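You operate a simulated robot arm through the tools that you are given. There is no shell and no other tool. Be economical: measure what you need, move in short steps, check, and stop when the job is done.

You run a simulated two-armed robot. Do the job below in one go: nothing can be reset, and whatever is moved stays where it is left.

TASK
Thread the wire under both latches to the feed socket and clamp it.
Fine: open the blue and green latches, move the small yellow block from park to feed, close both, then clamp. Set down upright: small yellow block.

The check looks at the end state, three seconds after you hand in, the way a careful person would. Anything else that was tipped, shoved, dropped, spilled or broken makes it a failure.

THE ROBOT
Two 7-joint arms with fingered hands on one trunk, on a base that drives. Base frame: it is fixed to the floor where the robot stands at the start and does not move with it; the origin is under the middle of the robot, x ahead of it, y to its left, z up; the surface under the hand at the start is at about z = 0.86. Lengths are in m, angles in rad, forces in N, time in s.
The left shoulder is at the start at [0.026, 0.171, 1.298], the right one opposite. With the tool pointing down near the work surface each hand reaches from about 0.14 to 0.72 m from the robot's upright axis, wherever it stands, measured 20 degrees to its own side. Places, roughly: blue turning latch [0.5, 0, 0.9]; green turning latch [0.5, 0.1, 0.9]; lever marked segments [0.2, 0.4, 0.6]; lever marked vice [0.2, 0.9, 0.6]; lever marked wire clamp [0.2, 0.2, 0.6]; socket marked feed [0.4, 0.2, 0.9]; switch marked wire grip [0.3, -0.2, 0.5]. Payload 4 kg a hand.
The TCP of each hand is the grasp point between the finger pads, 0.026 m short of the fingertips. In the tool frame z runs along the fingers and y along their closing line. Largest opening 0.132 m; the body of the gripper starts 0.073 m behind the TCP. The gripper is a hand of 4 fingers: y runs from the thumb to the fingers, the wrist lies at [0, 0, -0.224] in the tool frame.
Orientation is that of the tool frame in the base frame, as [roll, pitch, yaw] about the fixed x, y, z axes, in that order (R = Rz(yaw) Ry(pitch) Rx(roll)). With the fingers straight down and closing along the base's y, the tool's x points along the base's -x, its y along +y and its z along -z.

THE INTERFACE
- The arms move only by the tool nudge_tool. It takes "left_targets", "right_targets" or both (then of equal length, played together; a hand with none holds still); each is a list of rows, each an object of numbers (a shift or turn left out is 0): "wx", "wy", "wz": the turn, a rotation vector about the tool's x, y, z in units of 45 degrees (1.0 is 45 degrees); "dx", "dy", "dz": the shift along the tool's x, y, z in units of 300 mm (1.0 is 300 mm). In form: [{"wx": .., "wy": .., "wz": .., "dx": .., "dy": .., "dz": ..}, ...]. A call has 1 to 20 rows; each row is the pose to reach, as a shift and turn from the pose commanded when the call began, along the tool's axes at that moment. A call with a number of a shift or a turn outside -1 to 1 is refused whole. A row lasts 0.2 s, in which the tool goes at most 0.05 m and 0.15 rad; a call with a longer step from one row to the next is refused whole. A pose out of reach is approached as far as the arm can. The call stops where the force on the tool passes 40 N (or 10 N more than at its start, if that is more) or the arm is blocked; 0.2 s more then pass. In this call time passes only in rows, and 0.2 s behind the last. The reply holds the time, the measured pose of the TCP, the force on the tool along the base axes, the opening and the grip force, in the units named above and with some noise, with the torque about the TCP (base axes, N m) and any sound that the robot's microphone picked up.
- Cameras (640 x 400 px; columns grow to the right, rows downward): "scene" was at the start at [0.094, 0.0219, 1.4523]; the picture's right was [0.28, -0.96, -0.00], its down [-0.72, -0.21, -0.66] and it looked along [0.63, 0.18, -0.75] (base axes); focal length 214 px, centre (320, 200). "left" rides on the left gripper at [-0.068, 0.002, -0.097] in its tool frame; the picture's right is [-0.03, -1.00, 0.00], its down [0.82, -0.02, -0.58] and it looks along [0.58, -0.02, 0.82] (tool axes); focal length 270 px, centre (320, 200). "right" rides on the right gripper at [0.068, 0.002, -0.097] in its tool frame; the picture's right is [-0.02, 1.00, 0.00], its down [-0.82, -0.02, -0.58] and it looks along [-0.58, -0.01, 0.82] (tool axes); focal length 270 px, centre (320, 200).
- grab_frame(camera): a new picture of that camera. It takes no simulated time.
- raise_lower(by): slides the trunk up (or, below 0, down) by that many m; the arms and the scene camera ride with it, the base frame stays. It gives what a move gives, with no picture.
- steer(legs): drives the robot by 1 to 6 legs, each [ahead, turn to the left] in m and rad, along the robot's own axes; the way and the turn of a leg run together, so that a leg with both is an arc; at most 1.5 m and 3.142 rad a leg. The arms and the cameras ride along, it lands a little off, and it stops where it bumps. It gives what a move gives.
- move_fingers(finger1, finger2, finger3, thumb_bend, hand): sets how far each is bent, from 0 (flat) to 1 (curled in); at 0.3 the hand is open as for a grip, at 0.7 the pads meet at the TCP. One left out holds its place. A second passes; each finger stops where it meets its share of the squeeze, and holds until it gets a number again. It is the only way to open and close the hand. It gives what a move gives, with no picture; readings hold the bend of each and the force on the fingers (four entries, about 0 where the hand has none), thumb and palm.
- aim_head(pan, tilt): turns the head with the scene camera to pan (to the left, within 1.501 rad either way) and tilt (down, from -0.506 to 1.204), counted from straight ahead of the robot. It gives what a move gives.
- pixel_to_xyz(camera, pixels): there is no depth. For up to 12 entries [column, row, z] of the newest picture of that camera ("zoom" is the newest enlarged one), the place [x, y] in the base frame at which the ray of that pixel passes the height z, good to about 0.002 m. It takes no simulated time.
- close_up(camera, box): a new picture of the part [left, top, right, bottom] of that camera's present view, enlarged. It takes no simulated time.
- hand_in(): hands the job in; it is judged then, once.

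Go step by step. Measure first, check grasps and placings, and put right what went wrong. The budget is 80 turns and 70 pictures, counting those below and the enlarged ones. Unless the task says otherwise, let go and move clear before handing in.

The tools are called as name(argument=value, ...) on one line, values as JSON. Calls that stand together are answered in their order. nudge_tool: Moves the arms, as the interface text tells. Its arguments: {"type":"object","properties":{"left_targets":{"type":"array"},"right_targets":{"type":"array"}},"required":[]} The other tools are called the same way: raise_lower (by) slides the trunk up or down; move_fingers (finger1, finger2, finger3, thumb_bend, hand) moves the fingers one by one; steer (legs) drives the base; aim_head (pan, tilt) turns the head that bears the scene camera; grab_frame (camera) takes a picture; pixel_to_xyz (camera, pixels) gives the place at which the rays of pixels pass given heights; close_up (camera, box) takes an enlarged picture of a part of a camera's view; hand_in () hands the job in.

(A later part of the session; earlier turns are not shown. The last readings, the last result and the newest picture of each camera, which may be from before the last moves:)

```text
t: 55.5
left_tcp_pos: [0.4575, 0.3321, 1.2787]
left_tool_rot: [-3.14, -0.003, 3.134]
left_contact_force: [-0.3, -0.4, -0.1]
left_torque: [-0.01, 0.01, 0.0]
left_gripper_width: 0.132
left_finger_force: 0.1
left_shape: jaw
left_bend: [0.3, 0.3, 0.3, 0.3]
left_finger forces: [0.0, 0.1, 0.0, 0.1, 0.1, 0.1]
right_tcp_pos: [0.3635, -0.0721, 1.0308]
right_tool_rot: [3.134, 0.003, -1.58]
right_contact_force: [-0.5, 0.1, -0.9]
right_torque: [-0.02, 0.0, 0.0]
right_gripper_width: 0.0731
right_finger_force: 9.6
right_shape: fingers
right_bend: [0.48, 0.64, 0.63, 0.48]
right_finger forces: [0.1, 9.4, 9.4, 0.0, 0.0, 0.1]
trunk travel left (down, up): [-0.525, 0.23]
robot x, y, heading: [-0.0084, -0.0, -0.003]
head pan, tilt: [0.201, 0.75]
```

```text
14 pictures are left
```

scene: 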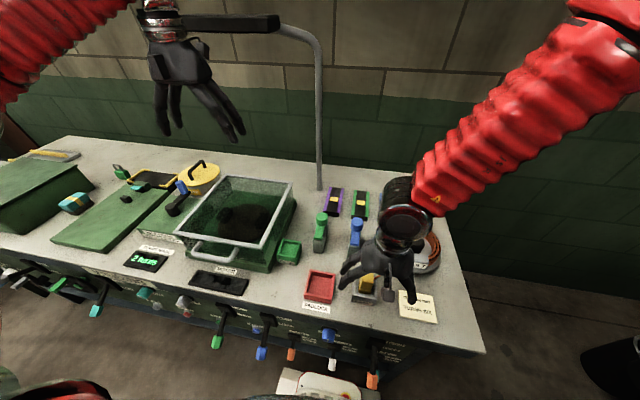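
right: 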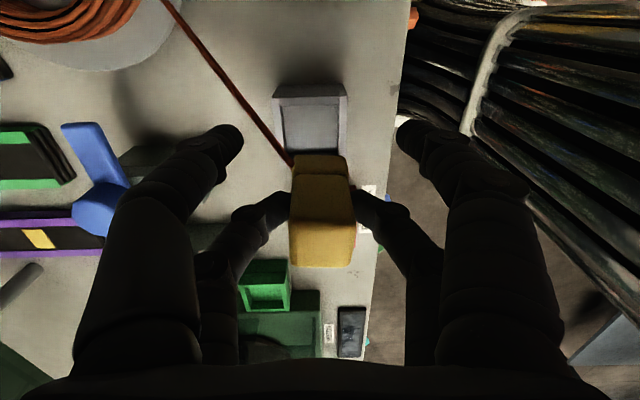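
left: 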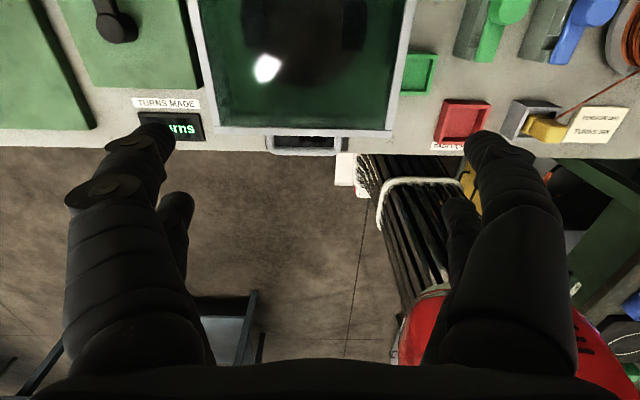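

The grip is firm and the block hangs upright. I'll carry it high out to x≈0.515, across over both open slots, then to above the feed (about (0.445,0.1845)).

nudge_tool(right_targets=[{"dy": -0.13}, {"dy": -0.26}, {"dy": -0.39}, {"dy": -0.505}, {"dy": -0.505, "dx": -0.13}, {"dy": -0.505, "dx": -0.26}, {"dy": -0.505, "dx": -0.39}, {"dy": -0.505, "dx": -0.52}, {"dy": -0.505, "dx": -0.657}, {"dy": -0.4, "dx": -0.73}, {"dy": -0.272, "dx": -0.789}, {"dy": -0.272, "dx": -0.789}])

grab_frame(camera="right")

close_up(camera="scene", box=[270, 180, 430, 290])

```text
t: 58.1
left_tcp_pos: [0.4575, 0.331, 1.2792]
left_tool_rot: [-3.141, -0.002, 3.134]
left_contact_force: [0.3, -0.5, 0.3]
left_torque: [-0.01, 0.01, -0.01]
left_gripper_width: 0.132
left_finger_force: 0.0
left_shape: jaw
left_bend: [0.3, 0.3, 0.3, 0.3]
left_finger forces: [0.0, 0.0, 0.0, 0.0, 0.0, 0.0]
right_tcp_pos: [0.4484, 0.164, 1.0341]
right_tool_rot: [3.135, 0.003, -1.577]
right_contact_force: [-0.4, 0.2, 0.0]
right_torque: [0.0, 0.06, 0.0]
right_gripper_width: 0.0733
right_finger_force: 9.5
right_shape: fingers
right_bend: [0.48, 0.65, 0.63, 0.48]
right_finger forces: [0.0, 9.4, 9.3, 0.1, 0.0, 0.0]
trunk travel left (down, up): [-0.525, 0.23]
robot x, y, heading: [-0.0056, -0.0048, -0.005]
head pan, tilt: [0.201, 0.75]
```

```text
13 pictures are left
```

right: 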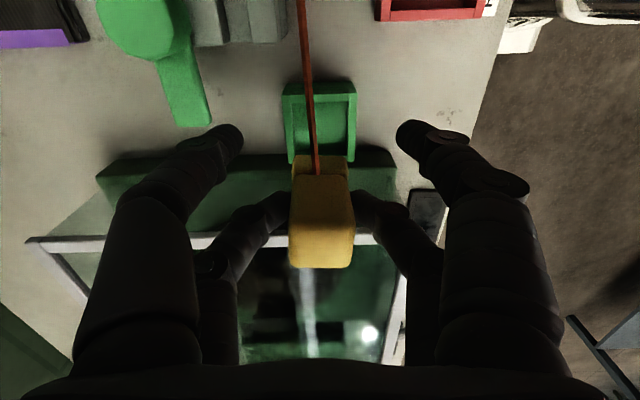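

```text
3.64 times, centred on (350, 235) of scene
```

zoom: 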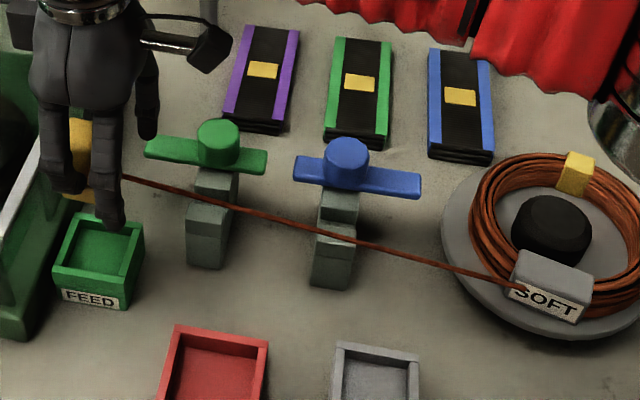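

The block hangs above the feed (feed box at (320,122)), and the wire runs across both latches. I'll measure the feed box from this view before lowering.

pixel_to_xyz(camera="right", pixels=[[284, 95, 0.905], [355, 92, 0.905], [320, 97, 0.905], [320, 160, 0.905], [320, 128, 0.872], [290, 160, 0.905], [353, 155, 0.905], [190, 120, 0.93]])

close_up(camera="right", box=[240, 60, 400, 180])

```text
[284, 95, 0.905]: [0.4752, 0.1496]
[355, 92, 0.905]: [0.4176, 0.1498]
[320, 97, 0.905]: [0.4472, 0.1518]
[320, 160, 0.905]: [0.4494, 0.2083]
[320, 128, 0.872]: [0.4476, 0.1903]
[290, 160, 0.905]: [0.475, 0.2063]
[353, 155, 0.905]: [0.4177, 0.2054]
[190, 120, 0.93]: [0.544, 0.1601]
```

```text
3.33 times, centred on (320, 120) of right
```

zoom: 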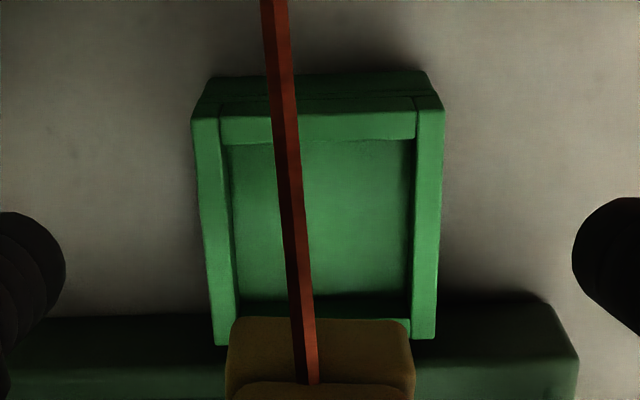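

The feed's inner centre measures about (0.447,0.180). The block is centred in x; I'll shift 5 mm to -y and lower slowly.

nudge_tool(right_targets=[{"dx": 0.017}, {"dx": 0.017, "dz": 0.08}, {"dx": 0.017, "dz": 0.15}, {"dx": 0.017, "dz": 0.19}, {"dx": 0.017, "dz": 0.21}, {"dx": 0.017, "dz": 0.225}])

close_up(camera="right", box=[220, 80, 420, 280])

```text
t: 59.5
left_tcp_pos: [0.4583, 0.3326, 1.2791]
left_tool_rot: [-3.14, -0.001, 3.134]
left_contact_force: [-0.2, 0.2, -0.1]
left_torque: [0.02, -0.01, 0.01]
left_gripper_width: 0.1319
left_finger_force: 0.0
left_shape: jaw
left_bend: [0.3, 0.3, 0.3, 0.3]
left_finger forces: [0.0, 0.1, 0.0, 0.1, 0.1, 0.1]
right_tcp_pos: [0.447, 0.1586, 0.9665]
right_tool_rot: [3.134, 0.003, -1.577]
right_contact_force: [-0.1, 0.2, -0.3]
right_torque: [-0.01, 0.01, -0.02]
right_gripper_width: 0.0732
right_finger_force: 9.3
right_shape: fingers
right_bend: [0.48, 0.65, 0.63, 0.48]
right_finger forces: [0.1, 9.3, 9.3, 0.0, 0.1, 0.0]
trunk travel left (down, up): [-0.525, 0.23]
robot x, y, heading: [-0.0048, -0.0011, 0.002]
head pan, tilt: [0.201, 0.75]
```

```text
2.00 times, centred on (320, 180) of right
```

zoom: 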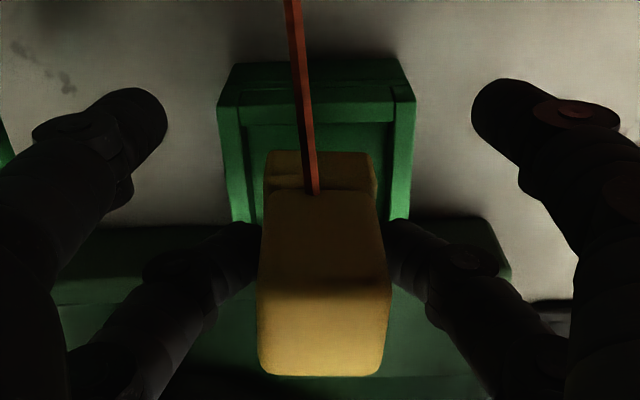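

The block's lower edge (zoom row 150) sits inside the near wall (zoom row 122) with a gap, and it is centred left–right. I'll lower the rest slowly, with force watched.

nudge_tool(right_targets=[{"dz": 0.02}, {"dz": 0.035}, {"dz": 0.05}, {"dz": 0.06}, {"dz": 0.068}, {"dz": 0.075}])

close_up(camera="right", box=[220, 80, 420, 280])

```text
t: 60.9
left_tcp_pos: [0.4591, 0.3321, 1.2786]
left_tool_rot: [-3.14, -0.001, 3.135]
left_contact_force: [0.6, -0.5, 0.2]
left_torque: [-0.01, 0.0, -0.04]
left_gripper_width: 0.1318
left_finger_force: 0.1
left_shape: jaw
left_bend: [0.3, 0.3, 0.3, 0.3]
left_finger forces: [0.0, 0.1, 0.1, 0.1, 0.1, 0.0]
right_tcp_pos: [0.4473, 0.1588, 0.9438]
right_tool_rot: [3.133, 0.005, -1.578]
right_contact_force: [-0.2, -0.2, -0.2]
right_torque: [-0.01, -0.02, -0.01]
right_gripper_width: 0.0732
right_finger_force: 9.4
right_shape: fingers
right_bend: [0.48, 0.65, 0.63, 0.48]
right_finger forces: [0.1, 9.3, 9.4, 0.1, 0.1, 0.0]
trunk travel left (down, up): [-0.525, 0.23]
robot x, y, heading: [-0.0069, -0.0023, -0.003]
head pan, tilt: [0.201, 0.75]
```

```text
2.00 times, centred on (320, 180) of right
```

zoom: 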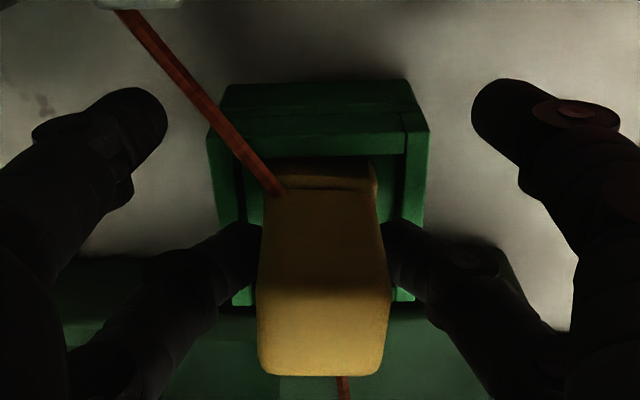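

The block is inside the feed, and the wire now runs from it to the latch slots (it has snapped in, and a wire end shows beyond at (345,390)). I'll lower a last few mm and release.

nudge_tool(right_targets=[{"dz": 0.006}, {"dz": 0.01}])

move_fingers(hand="right", finger2=0.5, finger3=0.5)

nudge_tool(right_targets=[{"dz": -0.06}, {"dz": -0.2}, {"dz": -0.34}, {"dz": -0.4, "dx": 0.1}, {"dz": -0.4, "dx": 0.2}])

grab_frame(camera="right")

close_up(camera="scene", box=[270, 180, 430, 290])

```text
t: 61.5
left_tcp_pos: [0.4573, 0.3324, 1.2787]
left_tool_rot: [3.141, -0.002, 3.135]
left_contact_force: [-0.4, 0.4, -0.8]
left_torque: [0.0, 0.01, 0.02]
left_gripper_width: 0.132
left_finger_force: 0.0
left_shape: jaw
left_bend: [0.3, 0.3, 0.3, 0.3]
left_finger forces: [0.0, 0.0, 0.0, 0.1, 0.0, 0.0]
right_tcp_pos: [0.4477, 0.1603, 0.9402]
right_tool_rot: [3.134, 0.005, -1.578]
right_contact_force: [0.4, -0.7, 4.6]
right_torque: [0.06, 0.01, 0.03]
right_gripper_width: 0.0729
right_finger_force: 10.1
right_shape: fingers
right_bend: [0.48, 0.66, 0.64, 0.48]
right_finger forces: [0.0, 10.1, 10.5, 0.0, 0.0, 0.0]
trunk travel left (down, up): [-0.525, 0.23]
robot x, y, heading: [-0.006, -0.0003, -0.004]
head pan, tilt: [0.201, 0.75]
```

```text
t: 62.5
left_tcp_pos: [0.4577, 0.3326, 1.2791]
left_tool_rot: [-3.14, -0.003, 3.134]
left_contact_force: [-0.9, -0.3, 0.7]
left_torque: [0.0, 0.01, 0.02]
left_gripper_width: 0.1319
left_finger_force: 0.0
left_shape: jaw
left_bend: [0.3, 0.3, 0.3, 0.3]
left_finger forces: [0.1, 0.1, 0.0, 0.1, 0.0, 0.0]
right_tcp_pos: [0.4477, 0.1604, 0.9404]
right_tool_rot: [3.134, 0.002, -1.577]
right_contact_force: [-0.4, 0.0, 0.1]
right_torque: [0.01, 0.02, -0.02]
right_gripper_width: 0.073
right_finger_force: 0.0
right_shape: fingers
right_bend: [0.48, 0.5, 0.5, 0.48]
right_finger forces: [0.0, 0.0, 0.1, 0.0, 0.1, 0.0]
trunk travel left (down, up): [-0.525, 0.23]
robot x, y, heading: [-0.0071, -0.0029, -0.007]
head pan, tilt: [0.201, 0.75]
```

```text
t: 63.7
left_tcp_pos: [0.4589, 0.3317, 1.2787]
left_tool_rot: [-3.141, -0.001, 3.135]
left_contact_force: [-0.4, -0.9, -0.3]
left_torque: [0.0, 0.02, 0.0]
left_gripper_width: 0.1316
left_finger_force: 0.0
left_shape: jaw
left_bend: [0.3, 0.3, 0.3, 0.3]
left_finger forces: [0.1, 0.0, 0.0, 0.0, 0.0, 0.0]
right_tcp_pos: [0.4454, 0.0968, 1.0596]
right_tool_rot: [3.136, 0.004, -1.578]
right_contact_force: [0.4, 0.5, 0.0]
right_torque: [0.04, 0.0, -0.01]
right_gripper_width: 0.0732
right_finger_force: 0.1
right_shape: fingers
right_bend: [0.48, 0.5, 0.5, 0.48]
right_finger forces: [0.0, 0.0, 0.0, 0.1, 0.1, 0.1]
trunk travel left (down, up): [-0.525, 0.23]
robot x, y, heading: [-0.0025, -0.0035, -0.003]
head pan, tilt: [0.201, 0.75]
```

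```text
8 pictures are left
```

right: 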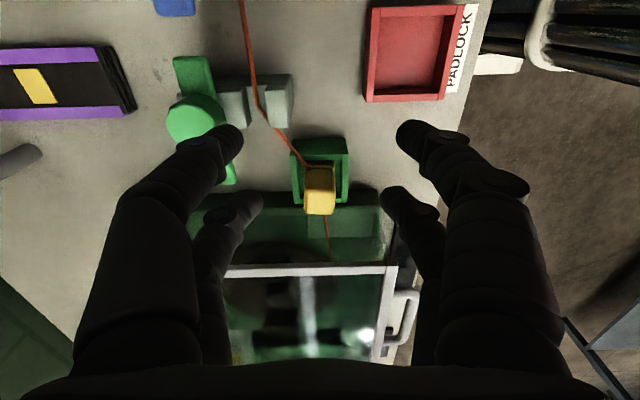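

```text
3.64 times, centred on (350, 235) of scene
```

zoom: 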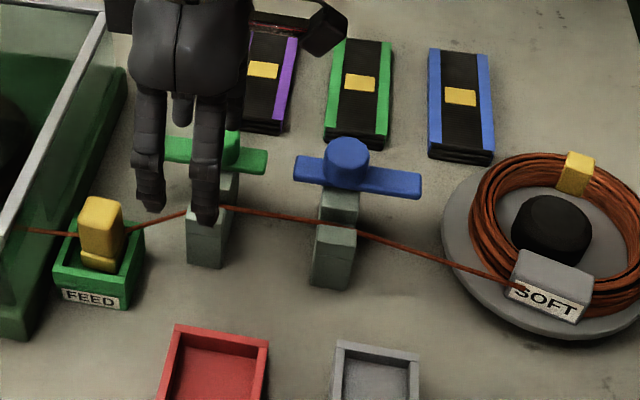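

The wire is threaded through both slots into the tank, and the block stands upright in FEED. Now I'll close the fingers and go to the +x/+y side of the green bar with a 45° yaw, so the stiff push direction is toward (-x,-y).

move_fingers(hand="right", finger1=0.7, finger2=0.7, finger3=0.7, thumb_bend=0.7)

nudge_tool(right_targets=[{"wz": 0.167, "dy": -0.086, "dx": -0.04}, {"wz": 0.334, "dy": -0.172, "dx": -0.08}, {"wz": 0.5, "dy": -0.258, "dx": -0.12}, {"wz": 0.667, "dy": -0.344, "dx": -0.16}, {"wz": 0.834, "dy": -0.43, "dx": -0.2}, {"wz": 1.0, "dy": -0.515, "dx": -0.237}])

grab_frame(camera="right")

```text
t: 64.7
left_tcp_pos: [0.4586, 0.3326, 1.2771]
left_tool_rot: [-3.141, -0.001, 3.132]
left_contact_force: [-0.3, 0.3, 1.0]
left_torque: [-0.02, 0.02, 0.02]
left_gripper_width: 0.132
left_finger_force: 0.1
left_shape: jaw
left_bend: [0.3, 0.3, 0.3, 0.3]
left_finger forces: [0.0, 0.0, 0.0, 0.0, 0.0, 0.0]
right_tcp_pos: [0.4451, 0.0977, 1.0599]
right_tool_rot: [3.134, 0.003, -1.579]
right_contact_force: [-0.1, -0.4, -0.3]
right_torque: [0.01, -0.01, 0.03]
right_gripper_width: 0.0015
right_finger_force: 0.2
right_shape: fingers
right_bend: [0.7, 0.7, 0.7, 0.7]
right_finger forces: [0.1, 0.0, 0.0, 0.0, 0.0, 0.0]
trunk travel left (down, up): [-0.525, 0.23]
robot x, y, heading: [-0.0055, -0.0015, -0.003]
head pan, tilt: [0.201, 0.75]
```

```text
t: 66.1
left_tcp_pos: [0.4569, 0.3324, 1.2791]
left_tool_rot: [-3.138, -0.002, 3.134]
left_contact_force: [-0.3, 0.3, 0.5]
left_torque: [-0.03, 0.0, 0.0]
left_gripper_width: 0.1319
left_finger_force: 0.0
left_shape: jaw
left_bend: [0.3, 0.3, 0.3, 0.3]
left_finger forces: [0.1, 0.1, 0.1, 0.0, 0.1, 0.0]
right_tcp_pos: [0.5828, 0.1305, 1.0601]
right_tool_rot: [3.133, -0.002, -2.331]
right_contact_force: [0.1, 0.1, 0.8]
right_torque: [0.01, 0.03, -0.01]
right_gripper_width: 0.0013
right_finger_force: 0.1
right_shape: fingers
right_bend: [0.7, 0.7, 0.7, 0.7]
right_finger forces: [0.1, 0.1, 0.1, 0.0, 0.0, 0.1]
right hand out of reach, approached as far as the arm can: row 5, 6
trunk travel left (down, up): [-0.525, 0.23]
robot x, y, heading: [-0.0066, -0.0052, -0.002]
head pan, tilt: [0.201, 0.75]
```

```text
6 pictures are left
```

right: 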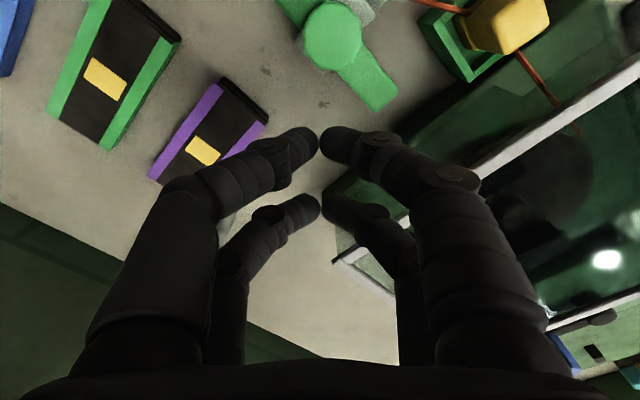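

The right arm is out of reach here, so the left hand should close green. I'll retreat the right hand, close the left hand's fingers and bring it above the green bar's far side.

nudge_tool(right_targets=[{"dx": 0.1, "dz": -0.1}, {"dx": 0.22, "dz": -0.2}, {"dx": 0.36, "dz": -0.25, "dy": -0.01}, {"dx": 0.5, "dz": -0.28, "dy": -0.02}, {"dx": 0.65, "dz": -0.3, "dy": -0.04}, {"dx": 0.8, "dz": -0.32, "dy": -0.06}, {"dx": 0.94, "dz": -0.33, "dy": -0.07}])

move_fingers(hand="left", finger1=0.7, finger2=0.7, finger3=0.7, thumb_bend=0.7)

nudge_tool(left_targets=[{"wz": -0.125, "dx": -0.057, "dy": -0.07, "dz": 0.08}, {"wz": -0.25, "dx": -0.114, "dy": -0.14, "dz": 0.16}, {"wz": -0.375, "dx": -0.17, "dy": -0.21, "dz": 0.24}, {"wz": -0.5, "dx": -0.227, "dy": -0.28, "dz": 0.32}, {"wz": -0.625, "dx": -0.284, "dy": -0.35, "dz": 0.4}, {"wz": -0.75, "dx": -0.34, "dy": -0.42, "dz": 0.48}, {"wz": -0.875, "dx": -0.4, "dy": -0.49, "dz": 0.56}, {"wz": -1.0, "dx": -0.453, "dy": -0.56, "dz": 0.64}])

grab_frame(camera="left")

```text
t: 67.7
left_tcp_pos: [0.4574, 0.3308, 1.2796]
left_tool_rot: [-3.141, 0.0, 3.135]
left_contact_force: [-0.4, -0.9, 0.8]
left_torque: [0.03, -0.01, 0.01]
left_gripper_width: 0.1319
left_finger_force: 0.1
left_shape: jaw
left_bend: [0.3, 0.3, 0.3, 0.3]
left_finger forces: [0.1, 0.1, 0.0, 0.0, 0.1, 0.1]
right_tcp_pos: [0.3964, -0.0822, 1.1634]
right_tool_rot: [3.134, -0.002, -2.363]
right_contact_force: [-1.0, -0.5, 0.2]
right_torque: [0.01, -0.03, 0.03]
right_gripper_width: 0.0011
right_finger_force: 0.0
right_shape: fingers
right_bend: [0.7, 0.7, 0.7, 0.7]
right_finger forces: [0.0, 0.0, 0.1, 0.1, 0.0, 0.1]
trunk travel left (down, up): [-0.525, 0.23]
robot x, y, heading: [-0.0072, 0.0001, -0.002]
head pan, tilt: [0.201, 0.75]
```

```text
t: 68.7
left_tcp_pos: [0.4581, 0.3332, 1.2785]
left_tool_rot: [-3.141, -0.003, 3.134]
left_contact_force: [0.4, -0.5, 0.3]
left_torque: [0.0, -0.03, 0.01]
left_gripper_width: 0.0015
left_finger_force: 0.0
left_shape: fingers
left_bend: [0.7, 0.7, 0.7, 0.7]
left_finger forces: [0.0, 0.0, 0.1, 0.1, 0.0, 0.0]
right_tcp_pos: [0.3976, -0.0833, 1.1631]
right_tool_rot: [3.134, -0.003, -2.362]
right_contact_force: [0.6, -0.6, 0.2]
right_torque: [0.01, 0.01, 0.02]
right_gripper_width: 0.0013
right_finger_force: 0.0
right_shape: fingers
right_bend: [0.7, 0.7, 0.7, 0.7]
right_finger forces: [0.1, 0.0, 0.1, 0.0, 0.0, 0.0]
trunk travel left (down, up): [-0.525, 0.23]
robot x, y, heading: [-0.0052, 0.0011, -0.004]
head pan, tilt: [0.201, 0.75]
```

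```text
t: 70.5
left_tcp_pos: [0.5924, 0.161, 1.0856]
left_tool_rot: [3.14, -0.002, -2.359]
left_contact_force: [1.1, -0.4, 0.2]
left_torque: [-0.05, 0.0, 0.04]
left_gripper_width: 0.0013
left_finger_force: 0.1
left_shape: fingers
left_bend: [0.7, 0.7, 0.7, 0.7]
left_finger forces: [0.0, 0.0, 0.0, 0.0, 0.0, 0.0]
right_tcp_pos: [0.3983, -0.0832, 1.1625]
right_tool_rot: [3.131, -0.004, -2.364]
right_contact_force: [-0.1, -0.4, -0.1]
right_torque: [0.02, -0.01, -0.04]
right_gripper_width: 0.0013
right_finger_force: 0.1
right_shape: fingers
right_bend: [0.7, 0.7, 0.7, 0.7]
right_finger forces: [0.1, 0.1, 0.0, 0.1, 0.0, 0.0]
trunk travel left (down, up): [-0.525, 0.23]
robot x, y, heading: [-0.0106, -0.0027, -0.001]
head pan, tilt: [0.201, 0.75]
```

```text
5 pictures are left
```

left: 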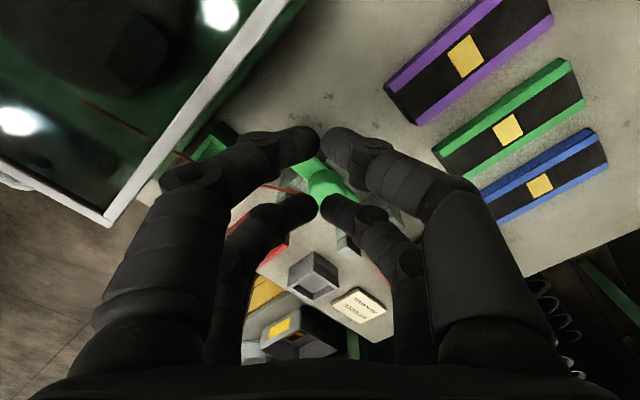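

The left view shows the green bar and knob at (322,180) between the finger rows. I'll measure where the visible bar parts lie.

pixel_to_xyz(camera="left", pixels=[[318, 170, 0.937], [305, 165, 0.937], [300, 170, 0.937], [325, 182, 0.963], [330, 165, 0.937], [343, 180, 0.963], [215, 60, 0.99]])

close_up(camera="left", box=[260, 120, 380, 240])

```text
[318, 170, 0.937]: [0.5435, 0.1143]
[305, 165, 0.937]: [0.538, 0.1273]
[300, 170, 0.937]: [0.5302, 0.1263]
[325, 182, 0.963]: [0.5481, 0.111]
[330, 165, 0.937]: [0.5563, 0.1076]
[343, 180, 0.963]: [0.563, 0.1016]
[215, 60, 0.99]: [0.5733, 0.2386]
```

```text
3.33 times, centred on (320, 180) of left
```

zoom: 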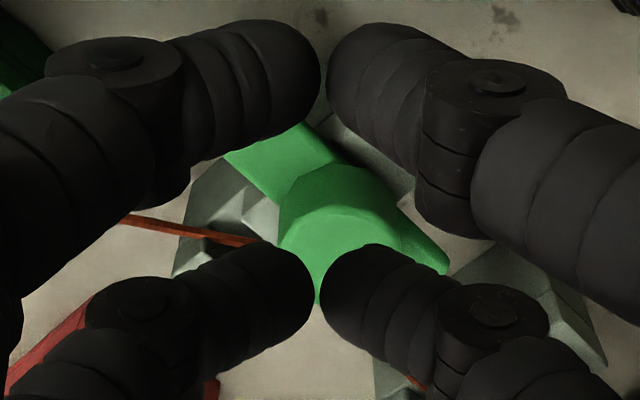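

The knob centre sits near (0.543,0.102) with the bar pointing to +y. I'll lower on the bar's +x side and sweep it back toward -x and then -y to close it.

nudge_tool(left_targets=[{"dx": -0.028, "dy": -0.009, "dz": 0.15}, {"dx": -0.028, "dy": -0.009, "dz": 0.3}, {"dx": -0.028, "dy": -0.009, "dz": 0.425}, {"dx": 0.008, "dy": 0.0, "dz": 0.425}, {"dx": 0.04, "dy": 0.05, "dz": 0.425}, {"dx": 0.07, "dy": 0.097, "dz": 0.425}, {"dx": 0.1, "dy": 0.115, "dz": 0.425}, {"dx": 0.125, "dy": 0.127, "dz": 0.425}, {"dx": 0.148, "dy": 0.146, "dz": 0.425}, {"dx": 0.185, "dy": 0.16, "dz": 0.425}, {"dx": 0.221, "dy": 0.167, "dz": 0.425}, {"dx": 0.244, "dy": 0.148, "dz": 0.425}])

```text
t: 73.1
left_tcp_pos: [0.5091, 0.1427, 0.9619]
left_tool_rot: [3.141, -0.002, -2.364]
left_contact_force: [-1.6, -0.3, 0.7]
left_torque: [-0.02, -0.07, -0.05]
left_gripper_width: 0.0015
left_finger_force: 1.4
left_shape: fingers
left_bend: [0.7, 0.7, 0.7, 0.7]
left_finger forces: [0.0, 0.0, 1.9, 0.0, 0.0, 0.1]
right_tcp_pos: [0.398, -0.0812, 1.1629]
right_tool_rot: [3.135, -0.002, -2.363]
right_contact_force: [0.1, -0.2, 0.4]
right_torque: [0.0, 0.01, -0.03]
right_gripper_width: 0.001
right_finger_force: 0.1
right_shape: fingers
right_bend: [0.7, 0.7, 0.7, 0.7]
right_finger forces: [0.0, 0.1, 0.0, 0.0, 0.1, 0.1]
trunk travel left (down, up): [-0.525, 0.23]
robot x, y, heading: [-0.0069, 0.0022, -0.001]
head pan, tilt: [0.201, 0.75]
```

The sweep ended with a light contact on finger 3. I'll push a bit further toward -y to make sure it is fully closed, then read the force.

nudge_tool(left_targets=[{"dx": 0.014, "dy": -0.014, "dz": 0.012}, {"dx": 0.028, "dy": -0.028, "dz": 0.012}, {"dx": 0.04, "dy": -0.04, "dz": 0.012}])

```text
t: 73.9
left_tcp_pos: [0.5092, 0.1289, 0.9573]
left_tool_rot: [3.141, 0.002, -2.359]
left_contact_force: [-3.2, 13.8, 6.0]
left_torque: [-0.07, -0.03, -0.06]
left_gripper_width: 0.0005
left_finger_force: 9.9
left_shape: fingers
left_bend: [0.7, 0.67, 0.72, 0.7]
left_finger forces: [0.0, 0.0, 16.0, 0.0, 4.4, 0.0]
right_tcp_pos: [0.3959, -0.0812, 1.1615]
right_tool_rot: [3.134, -0.004, -2.363]
right_contact_force: [0.3, -1.5, 0.0]
right_torque: [0.01, 0.02, 0.02]
right_gripper_width: 0.0011
right_finger_force: 0.1
right_shape: fingers
right_bend: [0.7, 0.7, 0.7, 0.7]
right_finger forces: [0.1, 0.1, 0.0, 0.0, 0.1, 0.0]
trunk travel left (down, up): [-0.525, 0.23]
robot x, y, heading: [-0.0065, -0.0028, -0.004]
head pan, tilt: [0.201, 0.75]
```

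Blocked at 14 N with the contact at the bar's closed edge, so green is shut. I'll retreat the left hand and bring the right hand round to the blue bar's far side, with yaw turned the other way.

nudge_tool(left_targets=[{"dx": -0.03, "dy": 0.03}, {"dx": -0.03, "dy": 0.03, "dz": -0.15}, {"dx": -0.03, "dy": 0.03, "dz": -0.3}, {"dx": -0.06, "dy": 0.08, "dz": -0.44}, {"dx": -0.12, "dy": 0.18, "dz": -0.54}, {"dx": -0.18, "dy": 0.28, "dz": -0.64}, {"dx": -0.24, "dy": 0.38, "dz": -0.74}, {"dx": -0.3, "dy": 0.48, "dz": -0.84}])

nudge_tool(right_targets=[{"wz": 0.17, "dx": -0.04, "dy": -0.04, "dz": 0.03}, {"wz": 0.34, "dx": -0.08, "dy": -0.08, "dz": 0.06}, {"wz": 0.51, "dx": -0.12, "dy": -0.12, "dz": 0.09}, {"wz": 0.68, "dx": -0.16, "dy": -0.16, "dz": 0.12}, {"wz": 0.85, "dx": -0.2, "dy": -0.2, "dz": 0.15}, {"wz": 1.0, "dx": -0.237, "dy": -0.234, "dz": 0.15}])

nudge_tool(right_targets=[{"wz": 0.17, "dx": -0.06, "dz": 0.03}, {"wz": 0.34, "dx": -0.12, "dz": 0.06}, {"wz": 0.51, "dx": -0.18, "dz": 0.1}, {"wz": 0.68, "dx": -0.24, "dy": 0.01, "dz": 0.13}, {"wz": 0.85, "dx": -0.3, "dy": 0.02, "dz": 0.16}, {"wz": 1.0, "dx": -0.347, "dy": 0.023, "dz": 0.19}])

grab_frame(camera="right")

```text
t: 75.7
left_tcp_pos: [0.4719, 0.2908, 1.2073]
left_tool_rot: [3.141, 0.0, -2.366]
left_contact_force: [-0.6, 1.4, -0.8]
left_torque: [0.01, -0.01, 0.01]
left_gripper_width: 0.0012
left_finger_force: 0.1
left_shape: fingers
left_bend: [0.7, 0.7, 0.7, 0.7]
left_finger forces: [0.0, 0.1, 0.0, 0.1, 0.1, 0.0]
right_tcp_pos: [0.3964, -0.0816, 1.1635]
right_tool_rot: [3.135, -0.002, -2.364]
right_contact_force: [-0.3, 1.4, 0.0]
right_torque: [-0.04, -0.01, -0.01]
right_gripper_width: 0.001
right_finger_force: 0.1
right_shape: fingers
right_bend: [0.7, 0.7, 0.7, 0.7]
right_finger forces: [0.0, 0.0, 0.0, 0.1, 0.0, 0.0]
trunk travel left (down, up): [-0.525, 0.23]
robot x, y, heading: [-0.0105, -0.0022, -0.001]
head pan, tilt: [0.201, 0.75]
```

```text
t: 77.1
left_tcp_pos: [0.4737, 0.2923, 1.2057]
left_tool_rot: [3.14, -0.002, -2.364]
left_contact_force: [0.1, 0.2, -1.4]
left_torque: [0.04, 0.03, -0.04]
left_gripper_width: 0.0011
left_finger_force: 0.1
left_shape: fingers
left_bend: [0.7, 0.7, 0.7, 0.7]
left_finger forces: [0.1, 0.0, 0.0, 0.1, 0.0, 0.0]
right_tcp_pos: [0.4985, -0.084, 1.1153]
right_tool_rot: [3.139, -0.007, 3.135]
right_contact_force: [-0.7, 0.4, 0.5]
right_torque: [0.0, 0.03, 0.01]
right_gripper_width: 0.0013
right_finger_force: 0.1
right_shape: fingers
right_bend: [0.7, 0.7, 0.7, 0.7]
right_finger forces: [0.2, 0.0, 0.0, 0.0, 0.1, 0.0]
trunk travel left (down, up): [-0.525, 0.23]
robot x, y, heading: [-0.0093, 0.0015, -0.006]
head pan, tilt: [0.201, 0.75]
```

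```text
t: 78.5
left_tcp_pos: [0.4733, 0.2913, 1.2077]
left_tool_rot: [-3.141, -0.001, -2.362]
left_contact_force: [0.3, 0.0, 0.1]
left_torque: [-0.02, 0.01, -0.01]
left_gripper_width: 0.0013
left_finger_force: 0.0
left_shape: fingers
left_bend: [0.7, 0.7, 0.7, 0.7]
left_finger forces: [0.0, 0.0, 0.0, 0.0, 0.0, 0.0]
right_tcp_pos: [0.603, -0.0778, 1.0568]
right_tool_rot: [-3.138, -0.009, 2.347]
right_contact_force: [0.4, -0.4, -0.2]
right_torque: [-0.01, 0.04, 0.0]
right_gripper_width: 0.0008
right_finger_force: 0.0
right_shape: fingers
right_bend: [0.7, 0.7, 0.7, 0.7]
right_finger forces: [0.0, 0.0, 0.0, 0.1, 0.0, 0.1]
trunk travel left (down, up): [-0.525, 0.23]
robot x, y, heading: [-0.0055, -0.0031, -0.007]
head pan, tilt: [0.201, 0.75]
```

```text
3 pictures are left
```

right: 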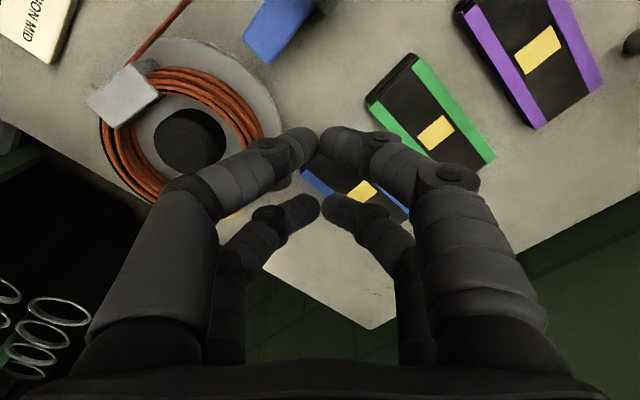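

Below the hand the floor is clear: the cartridge at (360,190) is behind, and the blue bar's end is at (275,45). I'll measure the bar end to set the sweep.

pixel_to_xyz(camera="right", pixels=[[247, 42, 0.937], [272, 63, 0.93], [315, 10, 0.937], [285, 3, 0.937], [305, 175, 0.89], [350, 160, 0.89], [265, 120, 0.92]])

```text
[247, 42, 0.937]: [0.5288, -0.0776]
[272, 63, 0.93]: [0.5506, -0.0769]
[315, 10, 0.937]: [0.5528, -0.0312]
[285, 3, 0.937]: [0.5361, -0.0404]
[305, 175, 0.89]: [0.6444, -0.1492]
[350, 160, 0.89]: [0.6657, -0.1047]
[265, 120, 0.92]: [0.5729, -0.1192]
```

The bar end lies at x 0.529–0.551, y -0.078, which matches the mirrored geometry. I'll lower and sweep it back toward -x and then +y.

nudge_tool(right_targets=[{"dz": 0.12}, {"dz": 0.24}, {"dz": 0.336}, {"dx": 0.044, "dy": -0.013, "dz": 0.336}, {"dx": 0.074, "dy": -0.062, "dz": 0.336}, {"dx": 0.104, "dy": -0.112, "dz": 0.336}, {"dx": 0.132, "dy": -0.127, "dz": 0.336}, {"dx": 0.16, "dy": -0.142, "dz": 0.336}, {"dx": 0.182, "dy": -0.162, "dz": 0.336}, {"dx": 0.22, "dy": -0.177, "dz": 0.336}, {"dx": 0.255, "dy": -0.184, "dz": 0.336}, {"dx": 0.286, "dy": -0.159, "dz": 0.336}, {"dx": 0.307, "dy": -0.138, "dz": 0.336}, {"dx": 0.317, "dy": -0.128, "dz": 0.336}])

```text
t: 80.8
left_tcp_pos: [0.4731, 0.2902, 1.2088]
left_tool_rot: [-3.142, -0.002, -2.362]
left_contact_force: [0.3, -0.5, -0.4]
left_torque: [-0.04, 0.01, 0.0]
left_gripper_width: 0.0012
left_finger_force: 0.1
left_shape: fingers
left_bend: [0.7, 0.7, 0.7, 0.7]
left_finger forces: [0.1, 0.0, 0.0, 0.0, 0.0, 0.1]
right_tcp_pos: [0.5326, -0.0742, 0.9466]
right_tool_rot: [-3.138, 0.005, 2.333]
right_contact_force: [1.9, -15.2, 5.8]
right_torque: [0.52, -0.07, -0.25]
right_gripper_width: 0.0001
right_finger_force: 8.6
right_shape: fingers
right_bend: [0.7, 0.7, 0.7, 0.69]
right_finger forces: [16.6, 0.0, 0.0, 0.0, 0.0, 0.1]
right hand out of reach, approached as far as the arm can: row 8, 9, 10, 11
trunk travel left (down, up): [-0.525, 0.23]
robot x, y, heading: [-0.0112, 0.0001, -0.003]
head pan, tilt: [0.201, 0.75]
stopped in row 11 (right hand): the force on the tool passed its limit at 47 N (the readings are from after the stop); the commanded pose is now the measured one
```

The arm ran out of wrist range at this yaw, with the bar still partly open and the hand low. I'll rise and turn back to the well-behaved yaw (-1.57), whose stiff direction is along y.

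nudge_tool(right_targets=[{"dx": -0.02, "dz": -0.05}, {"dx": -0.02, "dz": -0.2}, {"dx": -0.02, "dz": -0.35}, {"dx": -0.02, "dz": -0.4, "wz": -0.18}, {"dx": -0.02, "dz": -0.4, "wz": -0.36}, {"dx": -0.02, "dz": -0.4, "wz": -0.54}, {"dx": -0.02, "dz": -0.4, "wz": -0.72}, {"dx": -0.02, "dz": -0.4, "wz": -0.88}, {"dx": -0.02, "dz": -0.4, "wz": -1.0}])

nudge_tool(right_targets=[{"wz": -0.18}, {"wz": -0.36}, {"wz": -0.54}, {"wz": -0.72}, {"wz": -0.88}, {"wz": -1.0}])

nudge_tool(right_targets=[{"wz": -0.18}, {"wz": -0.36}, {"wz": -0.54}, {"wz": -0.72}, {"wz": -0.88}, {"wz": -1.0}])

grab_frame(camera="right")

```text
t: 82.8
left_tcp_pos: [0.4721, 0.2912, 1.208]
left_tool_rot: [3.14, -0.001, -2.363]
left_contact_force: [-0.5, 0.4, -0.4]
left_torque: [-0.02, -0.02, 0.02]
left_gripper_width: 0.0012
left_finger_force: 0.0
left_shape: fingers
left_bend: [0.7, 0.7, 0.7, 0.7]
left_finger forces: [0.0, 0.0, 0.0, 0.0, 0.0, 0.0]
right_tcp_pos: [0.5355, -0.0746, 1.0658]
right_tool_rot: [-3.141, 0.0, 3.128]
right_contact_force: [-0.2, -0.2, -0.1]
right_torque: [0.01, 0.0, -0.02]
right_gripper_width: 0.0009
right_finger_force: 0.0
right_shape: fingers
right_bend: [0.7, 0.7, 0.7, 0.7]
right_finger forces: [0.1, 0.1, 0.0, 0.0, 0.0, 0.0]
right hand out of reach, approached as far as the arm can: row 1, 2, 3, 4, 5
trunk travel left (down, up): [-0.525, 0.23]
robot x, y, heading: [-0.0086, -0.0014, -0.005]
head pan, tilt: [0.201, 0.75]
```

```text
t: 84.2
left_tcp_pos: [0.4733, 0.2912, 1.2079]
left_tool_rot: [3.14, -0.001, -2.363]
left_contact_force: [0.3, 0.0, -0.8]
left_torque: [-0.01, 0.03, 0.01]
left_gripper_width: 0.0011
left_finger_force: 0.3
left_shape: fingers
left_bend: [0.7, 0.7, 0.7, 0.7]
left_finger forces: [0.0, 0.0, 0.0, 0.0, 0.1, 0.1]
right_tcp_pos: [0.5357, -0.0757, 1.0665]
right_tool_rot: [-3.14, -0.001, -2.371]
right_contact_force: [0.1, 0.5, 0.5]
right_torque: [-0.01, -0.06, -0.01]
right_gripper_width: 0.001
right_finger_force: 0.0
right_shape: fingers
right_bend: [0.7, 0.7, 0.7, 0.7]
right_finger forces: [0.0, 0.0, 0.0, 0.0, 0.0, 0.1]
trunk travel left (down, up): [-0.525, 0.23]
robot x, y, heading: [-0.0066, 0.0002, -0.007]
head pan, tilt: [0.201, 0.75]
```

```text
t: 85.6
left_tcp_pos: [0.4736, 0.2915, 1.2073]
left_tool_rot: [3.141, -0.001, -2.362]
left_contact_force: [1.1, 0.1, -1.0]
left_torque: [-0.02, 0.01, 0.05]
left_gripper_width: 0.0012
left_finger_force: 0.1
left_shape: fingers
left_bend: [0.7, 0.7, 0.7, 0.7]
left_finger forces: [0.0, 0.0, 0.0, 0.1, 0.0, 0.0]
right_tcp_pos: [0.5361, -0.0755, 1.0663]
right_tool_rot: [3.141, -0.001, -1.586]
right_contact_force: [-0.6, -0.2, -0.2]
right_torque: [0.0, 0.01, 0.01]
right_gripper_width: 0.001
right_finger_force: 0.0
right_shape: fingers
right_bend: [0.7, 0.7, 0.7, 0.7]
right_finger forces: [0.0, 0.0, 0.0, 0.0, 0.0, 0.0]
trunk travel left (down, up): [-0.525, 0.23]
robot x, y, heading: [-0.0074, 0.0, -0.004]
head pan, tilt: [0.201, 0.75]
```

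```text
2 pictures are left
```

right: 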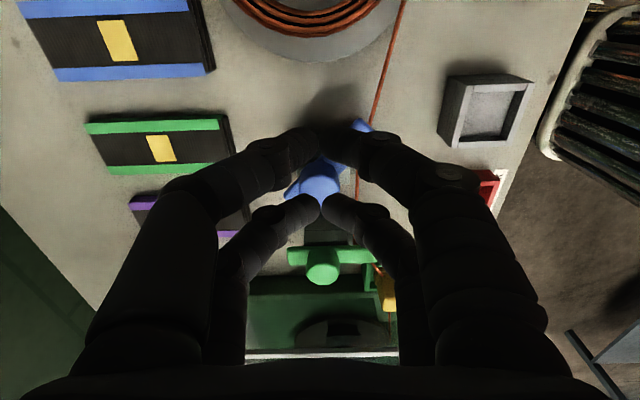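

The picture shows green fully closed (322,258) and blue about 40° short, with its front end at (365,125). I'll lower behind the blue bar and push it home with the finger sides.

nudge_tool(right_targets=[{"dx": 0.056, "dy": 0.036, "dz": 0.08}, {"dx": 0.056, "dy": 0.036, "dz": 0.22}, {"dx": 0.056, "dy": 0.036, "dz": 0.362}, {"dx": 0.04, "dy": 0.05, "dz": 0.362}, {"dx": 0.026, "dy": 0.07, "dz": 0.362}, {"dx": 0.01, "dy": 0.09, "dz": 0.362}, {"dx": -0.007, "dy": 0.11, "dz": 0.362}, {"dx": -0.025, "dy": 0.122, "dz": 0.362}, {"dx": -0.043, "dy": 0.134, "dz": 0.362}, {"dx": -0.063, "dy": 0.154, "dz": 0.362}, {"dx": -0.083, "dy": 0.158, "dz": 0.362}, {"dx": -0.099, "dy": 0.158, "dz": 0.362}])

```text
t: 88.2
left_tcp_pos: [0.4722, 0.2892, 1.2075]
left_tool_rot: [3.14, 0.0, -2.363]
left_contact_force: [-0.2, 0.0, 0.8]
left_torque: [0.02, 0.03, 0.0]
left_gripper_width: 0.0013
left_finger_force: 0.1
left_shape: fingers
left_bend: [0.7, 0.7, 0.7, 0.7]
left_finger forces: [0.0, 0.0, 0.0, 0.0, 0.1, 0.0]
right_tcp_pos: [0.4898, -0.0494, 0.9566]
right_tool_rot: [-3.14, -0.005, -1.591]
right_contact_force: [-2.6, -17.0, 2.8]
right_torque: [-0.14, -0.04, -0.11]
right_gripper_width: 0.0009
right_finger_force: 9.2
right_shape: fingers
right_bend: [0.7, 0.7, 0.7, 0.7]
right_finger forces: [0.1, 7.2, 10.7, 0.0, 0.1, 0.0]
trunk travel left (down, up): [-0.525, 0.23]
robot x, y, heading: [-0.0048, -0.0001, -0.006]
head pan, tilt: [0.201, 0.75]
```

Firm contact (17 N) at the closed position means blue is shut too. Next is the clamp lever, which I'll do from further back with a lowered trunk, so I'll retreat the right hand and back the base off 0.45 m.

nudge_tool(right_targets=[{"dx": 0.03}, {"dx": 0.03, "dz": -0.15}, {"dx": 0.03, "dz": -0.3}, {"dx": 0.05, "dz": -0.45}, {"dx": 0.1, "dy": 0.1, "dz": -0.5}, {"dx": 0.15, "dy": 0.2, "dz": -0.5}])

nudge_tool(left_targets=[{"wz": 0.17}, {"wz": 0.34}, {"wz": 0.51}, {"wz": 0.68}, {"wz": 0.85}, {"wz": 1.0}])

steer(legs=[[-0.45, 0]])

raise_lower(by=-0.4)

```text
t: 89.6
left_tcp_pos: [0.4721, 0.29, 1.2073]
left_tool_rot: [-3.14, -0.002, -2.363]
left_contact_force: [-0.8, -0.2, 0.0]
left_torque: [-0.01, 0.03, -0.01]
left_gripper_width: 0.0012
left_finger_force: 0.1
left_shape: fingers
left_bend: [0.7, 0.7, 0.7, 0.7]
left_finger forces: [0.1, 0.0, 0.0, 0.1, 0.1, 0.0]
right_tcp_pos: [0.4271, -0.09, 1.1108]
right_tool_rot: [3.141, -0.002, -1.59]
right_contact_force: [0.5, -0.3, 0.2]
right_torque: [-0.01, -0.01, 0.01]
right_gripper_width: 0.0009
right_finger_force: 0.0
right_shape: fingers
right_bend: [0.7, 0.7, 0.7, 0.7]
right_finger forces: [0.0, 0.1, 0.0, 0.0, 0.0, 0.0]
trunk travel left (down, up): [-0.525, 0.23]
robot x, y, heading: [-0.0092, 0.0022, -0.004]
head pan, tilt: [0.201, 0.75]
```

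```text
t: 91.0
left_tcp_pos: [0.4726, 0.2906, 1.2063]
left_tool_rot: [-3.141, 0.0, 3.133]
left_contact_force: [0.0, -0.5, -0.6]
left_torque: [-0.01, 0.04, -0.02]
left_gripper_width: 0.0009
left_finger_force: 0.0
left_shape: fingers
left_bend: [0.7, 0.7, 0.7, 0.7]
left_finger forces: [0.0, 0.1, 0.0, 0.0, 0.0, 0.1]
right_tcp_pos: [0.4276, -0.089, 1.1096]
right_tool_rot: [3.141, -0.001, -1.588]
right_contact_force: [0.4, -0.1, 0.1]
right_torque: [0.01, 0.0, 0.03]
right_gripper_width: 0.0008
right_finger_force: 0.1
right_shape: fingers
right_bend: [0.7, 0.7, 0.7, 0.7]
right_finger forces: [0.0, 0.1, 0.0, 0.1, 0.0, 0.0]
trunk travel left (down, up): [-0.525, 0.23]
robot x, y, heading: [-0.0087, -0.0004, -0.007]
head pan, tilt: [0.201, 0.75]
```

```text
t: 93.8
left_tcp_pos: [0.0217, 0.2913, 1.2087]
left_tool_rot: [-3.14, 0.002, 3.134]
left_contact_force: [-0.3, 0.2, 0.0]
left_torque: [0.01, -0.05, -0.01]
left_gripper_width: 0.0011
left_finger_force: 0.1
left_shape: fingers
left_bend: [0.7, 0.7, 0.7, 0.7]
left_finger forces: [0.2, 0.1, 0.0, 0.0, 0.0, 0.0]
right_tcp_pos: [-0.0238, -0.0872, 1.1106]
right_tool_rot: [-3.141, 0.0, -1.589]
right_contact_force: [-1.2, 0.1, 0.5]
right_torque: [0.03, -0.01, -0.01]
right_gripper_width: 0.0009
right_finger_force: 0.1
right_shape: fingers
right_bend: [0.7, 0.7, 0.7, 0.7]
right_finger forces: [0.0, 0.0, 0.1, 0.0, 0.1, 0.0]
trunk travel left (down, up): [-0.525, 0.23]
robot x, y, heading: [-0.4641, 0.0023, -0.008]
head pan, tilt: [0.201, 0.75]
```

```text
t: 96.3
left_tcp_pos: [0.0179, 0.2961, 0.9267]
left_tool_rot: [-3.132, 0.001, 3.13]
left_contact_force: [1.5, -0.3, -0.5]
left_torque: [0.03, 0.03, -0.01]
left_gripper_width: 0.0011
left_finger_force: 0.0
left_shape: fingers
left_bend: [0.7, 0.7, 0.7, 0.7]
left_finger forces: [0.0, 0.0, 0.1, 0.0, 0.0, 0.1]
right_tcp_pos: [0.003, -0.0942, 0.914]
right_tool_rot: [-2.927, -0.014, -1.615]
right_contact_force: [0.1, -0.5, 0.3]
right_torque: [0.01, 0.05, 0.02]
right_gripper_width: 0.001
right_finger_force: 0.0
right_shape: fingers
right_bend: [0.7, 0.7, 0.7, 0.7]
right_finger forces: [0.1, 0.0, 0.0, 0.0, 0.1, 0.0]
trunk travel left (down, up): [-0.246, 0.51]
robot x, y, heading: [-0.4572, -0.0015, -0.02]
head pan, tilt: [0.201, 0.75]
stopped: the arm was blocked; the commanded pose is now the measured one
```

The trunk stopped after 0.28 m because the right arm was blocked (its roll shifted to -2.93). I'll raise a little to relieve it and look at the right side.

raise_lower(by=0.06)

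aim_head(pan=-0.5, tilt=0.75)

grab_frame(camera="scene")

```text
t: 97.3
left_tcp_pos: [0.0303, 0.2897, 0.9829]
left_tool_rot: [3.141, -0.013, 3.129]
left_contact_force: [0.0, 0.3, -0.2]
left_torque: [-0.01, 0.0, -0.02]
left_gripper_width: 0.0012
left_finger_force: 0.0
left_shape: fingers
left_bend: [0.7, 0.7, 0.7, 0.7]
left_finger forces: [0.0, 0.0, 0.0, 0.0, 0.0, 0.0]
right_tcp_pos: [0.0145, -0.0957, 0.9575]
right_tool_rot: [-2.96, -0.003, -1.604]
right_contact_force: [0.8, 0.4, 0.2]
right_torque: [-0.02, -0.02, -0.02]
right_gripper_width: 0.0013
right_finger_force: 0.0
right_shape: fingers
right_bend: [0.7, 0.7, 0.7, 0.7]
right_finger forces: [0.0, 0.0, 0.0, 0.0, 0.0, 0.1]
trunk travel left (down, up): [-0.306, 0.45]
robot x, y, heading: [-0.4573, 0.0046, -0.009]
head pan, tilt: [0.201, 0.75]
```

```text
t: 98.4
left_tcp_pos: [0.0303, 0.2906, 0.9823]
left_tool_rot: [-3.139, -0.012, 3.131]
left_contact_force: [-0.2, -0.2, -0.9]
left_torque: [0.02, 0.01, 0.01]
left_gripper_width: 0.0013
left_finger_force: 0.1
left_shape: fingers
left_bend: [0.7, 0.7, 0.7, 0.7]
left_finger forces: [0.0, 0.0, 0.0, 0.0, 0.0, 0.0]
right_tcp_pos: [0.0133, -0.0952, 0.959]
right_tool_rot: [-2.957, -0.002, -1.605]
right_contact_force: [0.2, 0.0, 0.6]
right_torque: [-0.03, 0.04, 0.0]
right_gripper_width: 0.0011
right_finger_force: 0.0
right_shape: fingers
right_bend: [0.7, 0.7, 0.7, 0.7]
right_finger forces: [0.1, 0.1, 0.1, 0.0, 0.0, 0.0]
trunk travel left (down, up): [-0.306, 0.45]
robot x, y, heading: [-0.4596, 0.0006, -0.011]
head pan, tilt: [-0.499, 0.75]
```

```text
1 pictures are left
```

scene: 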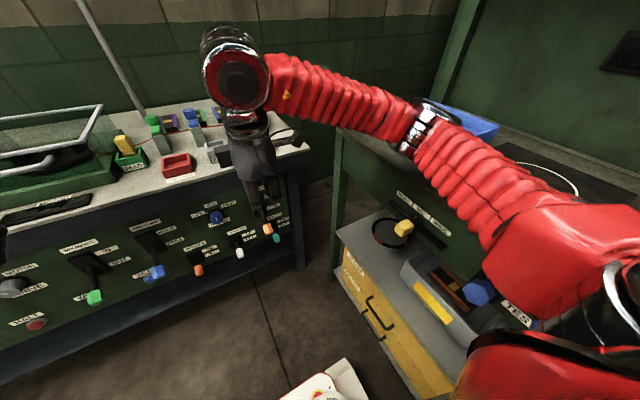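

The right elbow sits close above the side table, which is what blocked; nothing there looks displaced. The clamp lever's blue handle is at (157,273) and its plate at (150,240), so I'll measure them and raise the trunk 0.04 m for clearance.

pixel_to_xyz(camera="scene", pixels=[[156, 272, 0.58], [156, 272, 0.61], [156, 272, 0.64], [152, 242, 0.68], [152, 242, 0.7], [152, 242, 0.72], [148, 225, 0.7], [200, 270, 0.6], [94, 297, 0.61], [185, 200, 0.86], [100, 220, 0.86]])

raise_lower(by=0.04)

```text
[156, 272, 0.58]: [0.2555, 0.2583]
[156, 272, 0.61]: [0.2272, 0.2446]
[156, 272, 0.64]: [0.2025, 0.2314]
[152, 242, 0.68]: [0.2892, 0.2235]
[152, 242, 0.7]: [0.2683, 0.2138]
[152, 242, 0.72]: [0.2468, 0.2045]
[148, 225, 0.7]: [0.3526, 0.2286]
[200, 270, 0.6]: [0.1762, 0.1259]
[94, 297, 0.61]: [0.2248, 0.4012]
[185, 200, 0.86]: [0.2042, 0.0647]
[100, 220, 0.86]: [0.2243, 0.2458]
```

```text
t: 99.2
left_tcp_pos: [0.031, 0.29, 1.0238]
left_tool_rot: [3.141, -0.012, 3.131]
left_contact_force: [0.9, 0.4, 0.1]
left_torque: [0.01, 0.01, 0.02]
left_gripper_width: 0.001
left_finger_force: 0.0
left_shape: fingers
left_bend: [0.7, 0.7, 0.7, 0.7]
left_finger forces: [0.0, 0.0, 0.1, 0.0, 0.0, 0.0]
right_tcp_pos: [0.0148, -0.0959, 1.0003]
right_tool_rot: [-2.959, -0.004, -1.605]
right_contact_force: [-0.1, -0.4, -0.1]
right_torque: [-0.01, 0.0, 0.04]
right_gripper_width: 0.0013
right_finger_force: 0.1
right_shape: fingers
right_bend: [0.7, 0.7, 0.7, 0.7]
right_finger forces: [0.0, 0.0, 0.0, 0.0, 0.0, 0.1]
trunk travel left (down, up): [-0.346, 0.41]
robot x, y, heading: [-0.4598, 0.0003, -0.014]
head pan, tilt: [-0.499, 0.75]
```

Three views agree: the clamp handle is at about (0.227,0.240,0.61) and hangs down under the table edge (x≈0.21). I'll bring the left fist down, turned to point forward, in two stages in front of it.

nudge_tool(left_targets=[{"wy": -0.167, "dx": -0.028, "dy": -0.022, "dz": 0.111}, {"wy": -0.334, "dx": -0.056, "dy": -0.044, "dz": 0.222}, {"wy": -0.5, "dx": -0.084, "dy": -0.066, "dz": 0.333}, {"wy": -0.667, "dx": -0.111, "dy": -0.088, "dz": 0.444}, {"wy": -0.834, "dx": -0.139, "dy": -0.11, "dz": 0.555}, {"wy": -1.0, "dx": -0.167, "dy": -0.133, "dz": 0.667}])

```text
t: 100.6
left_tcp_pos: [0.0762, 0.2494, 0.823]
left_tool_rot: [-3.138, 0.774, 3.133]
left_contact_force: [0.1, -0.1, 0.3]
left_torque: [-0.03, 0.01, 0.0]
left_gripper_width: 0.0012
left_finger_force: 0.0
left_shape: fingers
left_bend: [0.7, 0.7, 0.7, 0.7]
left_finger forces: [0.1, 0.0, 0.0, 0.0, 0.0, 0.1]
right_tcp_pos: [0.0143, -0.0945, 0.9991]
right_tool_rot: [-2.958, -0.003, -1.604]
right_contact_force: [-0.4, -0.5, -0.4]
right_torque: [-0.03, 0.0, 0.0]
right_gripper_width: 0.0011
right_finger_force: 0.0
right_shape: fingers
right_bend: [0.7, 0.7, 0.7, 0.7]
right_finger forces: [0.1, 0.1, 0.0, 0.1, 0.0, 0.0]
trunk travel left (down, up): [-0.346, 0.41]
robot x, y, heading: [-0.4571, -0.0029, -0.008]
head pan, tilt: [-0.499, 0.75]
```

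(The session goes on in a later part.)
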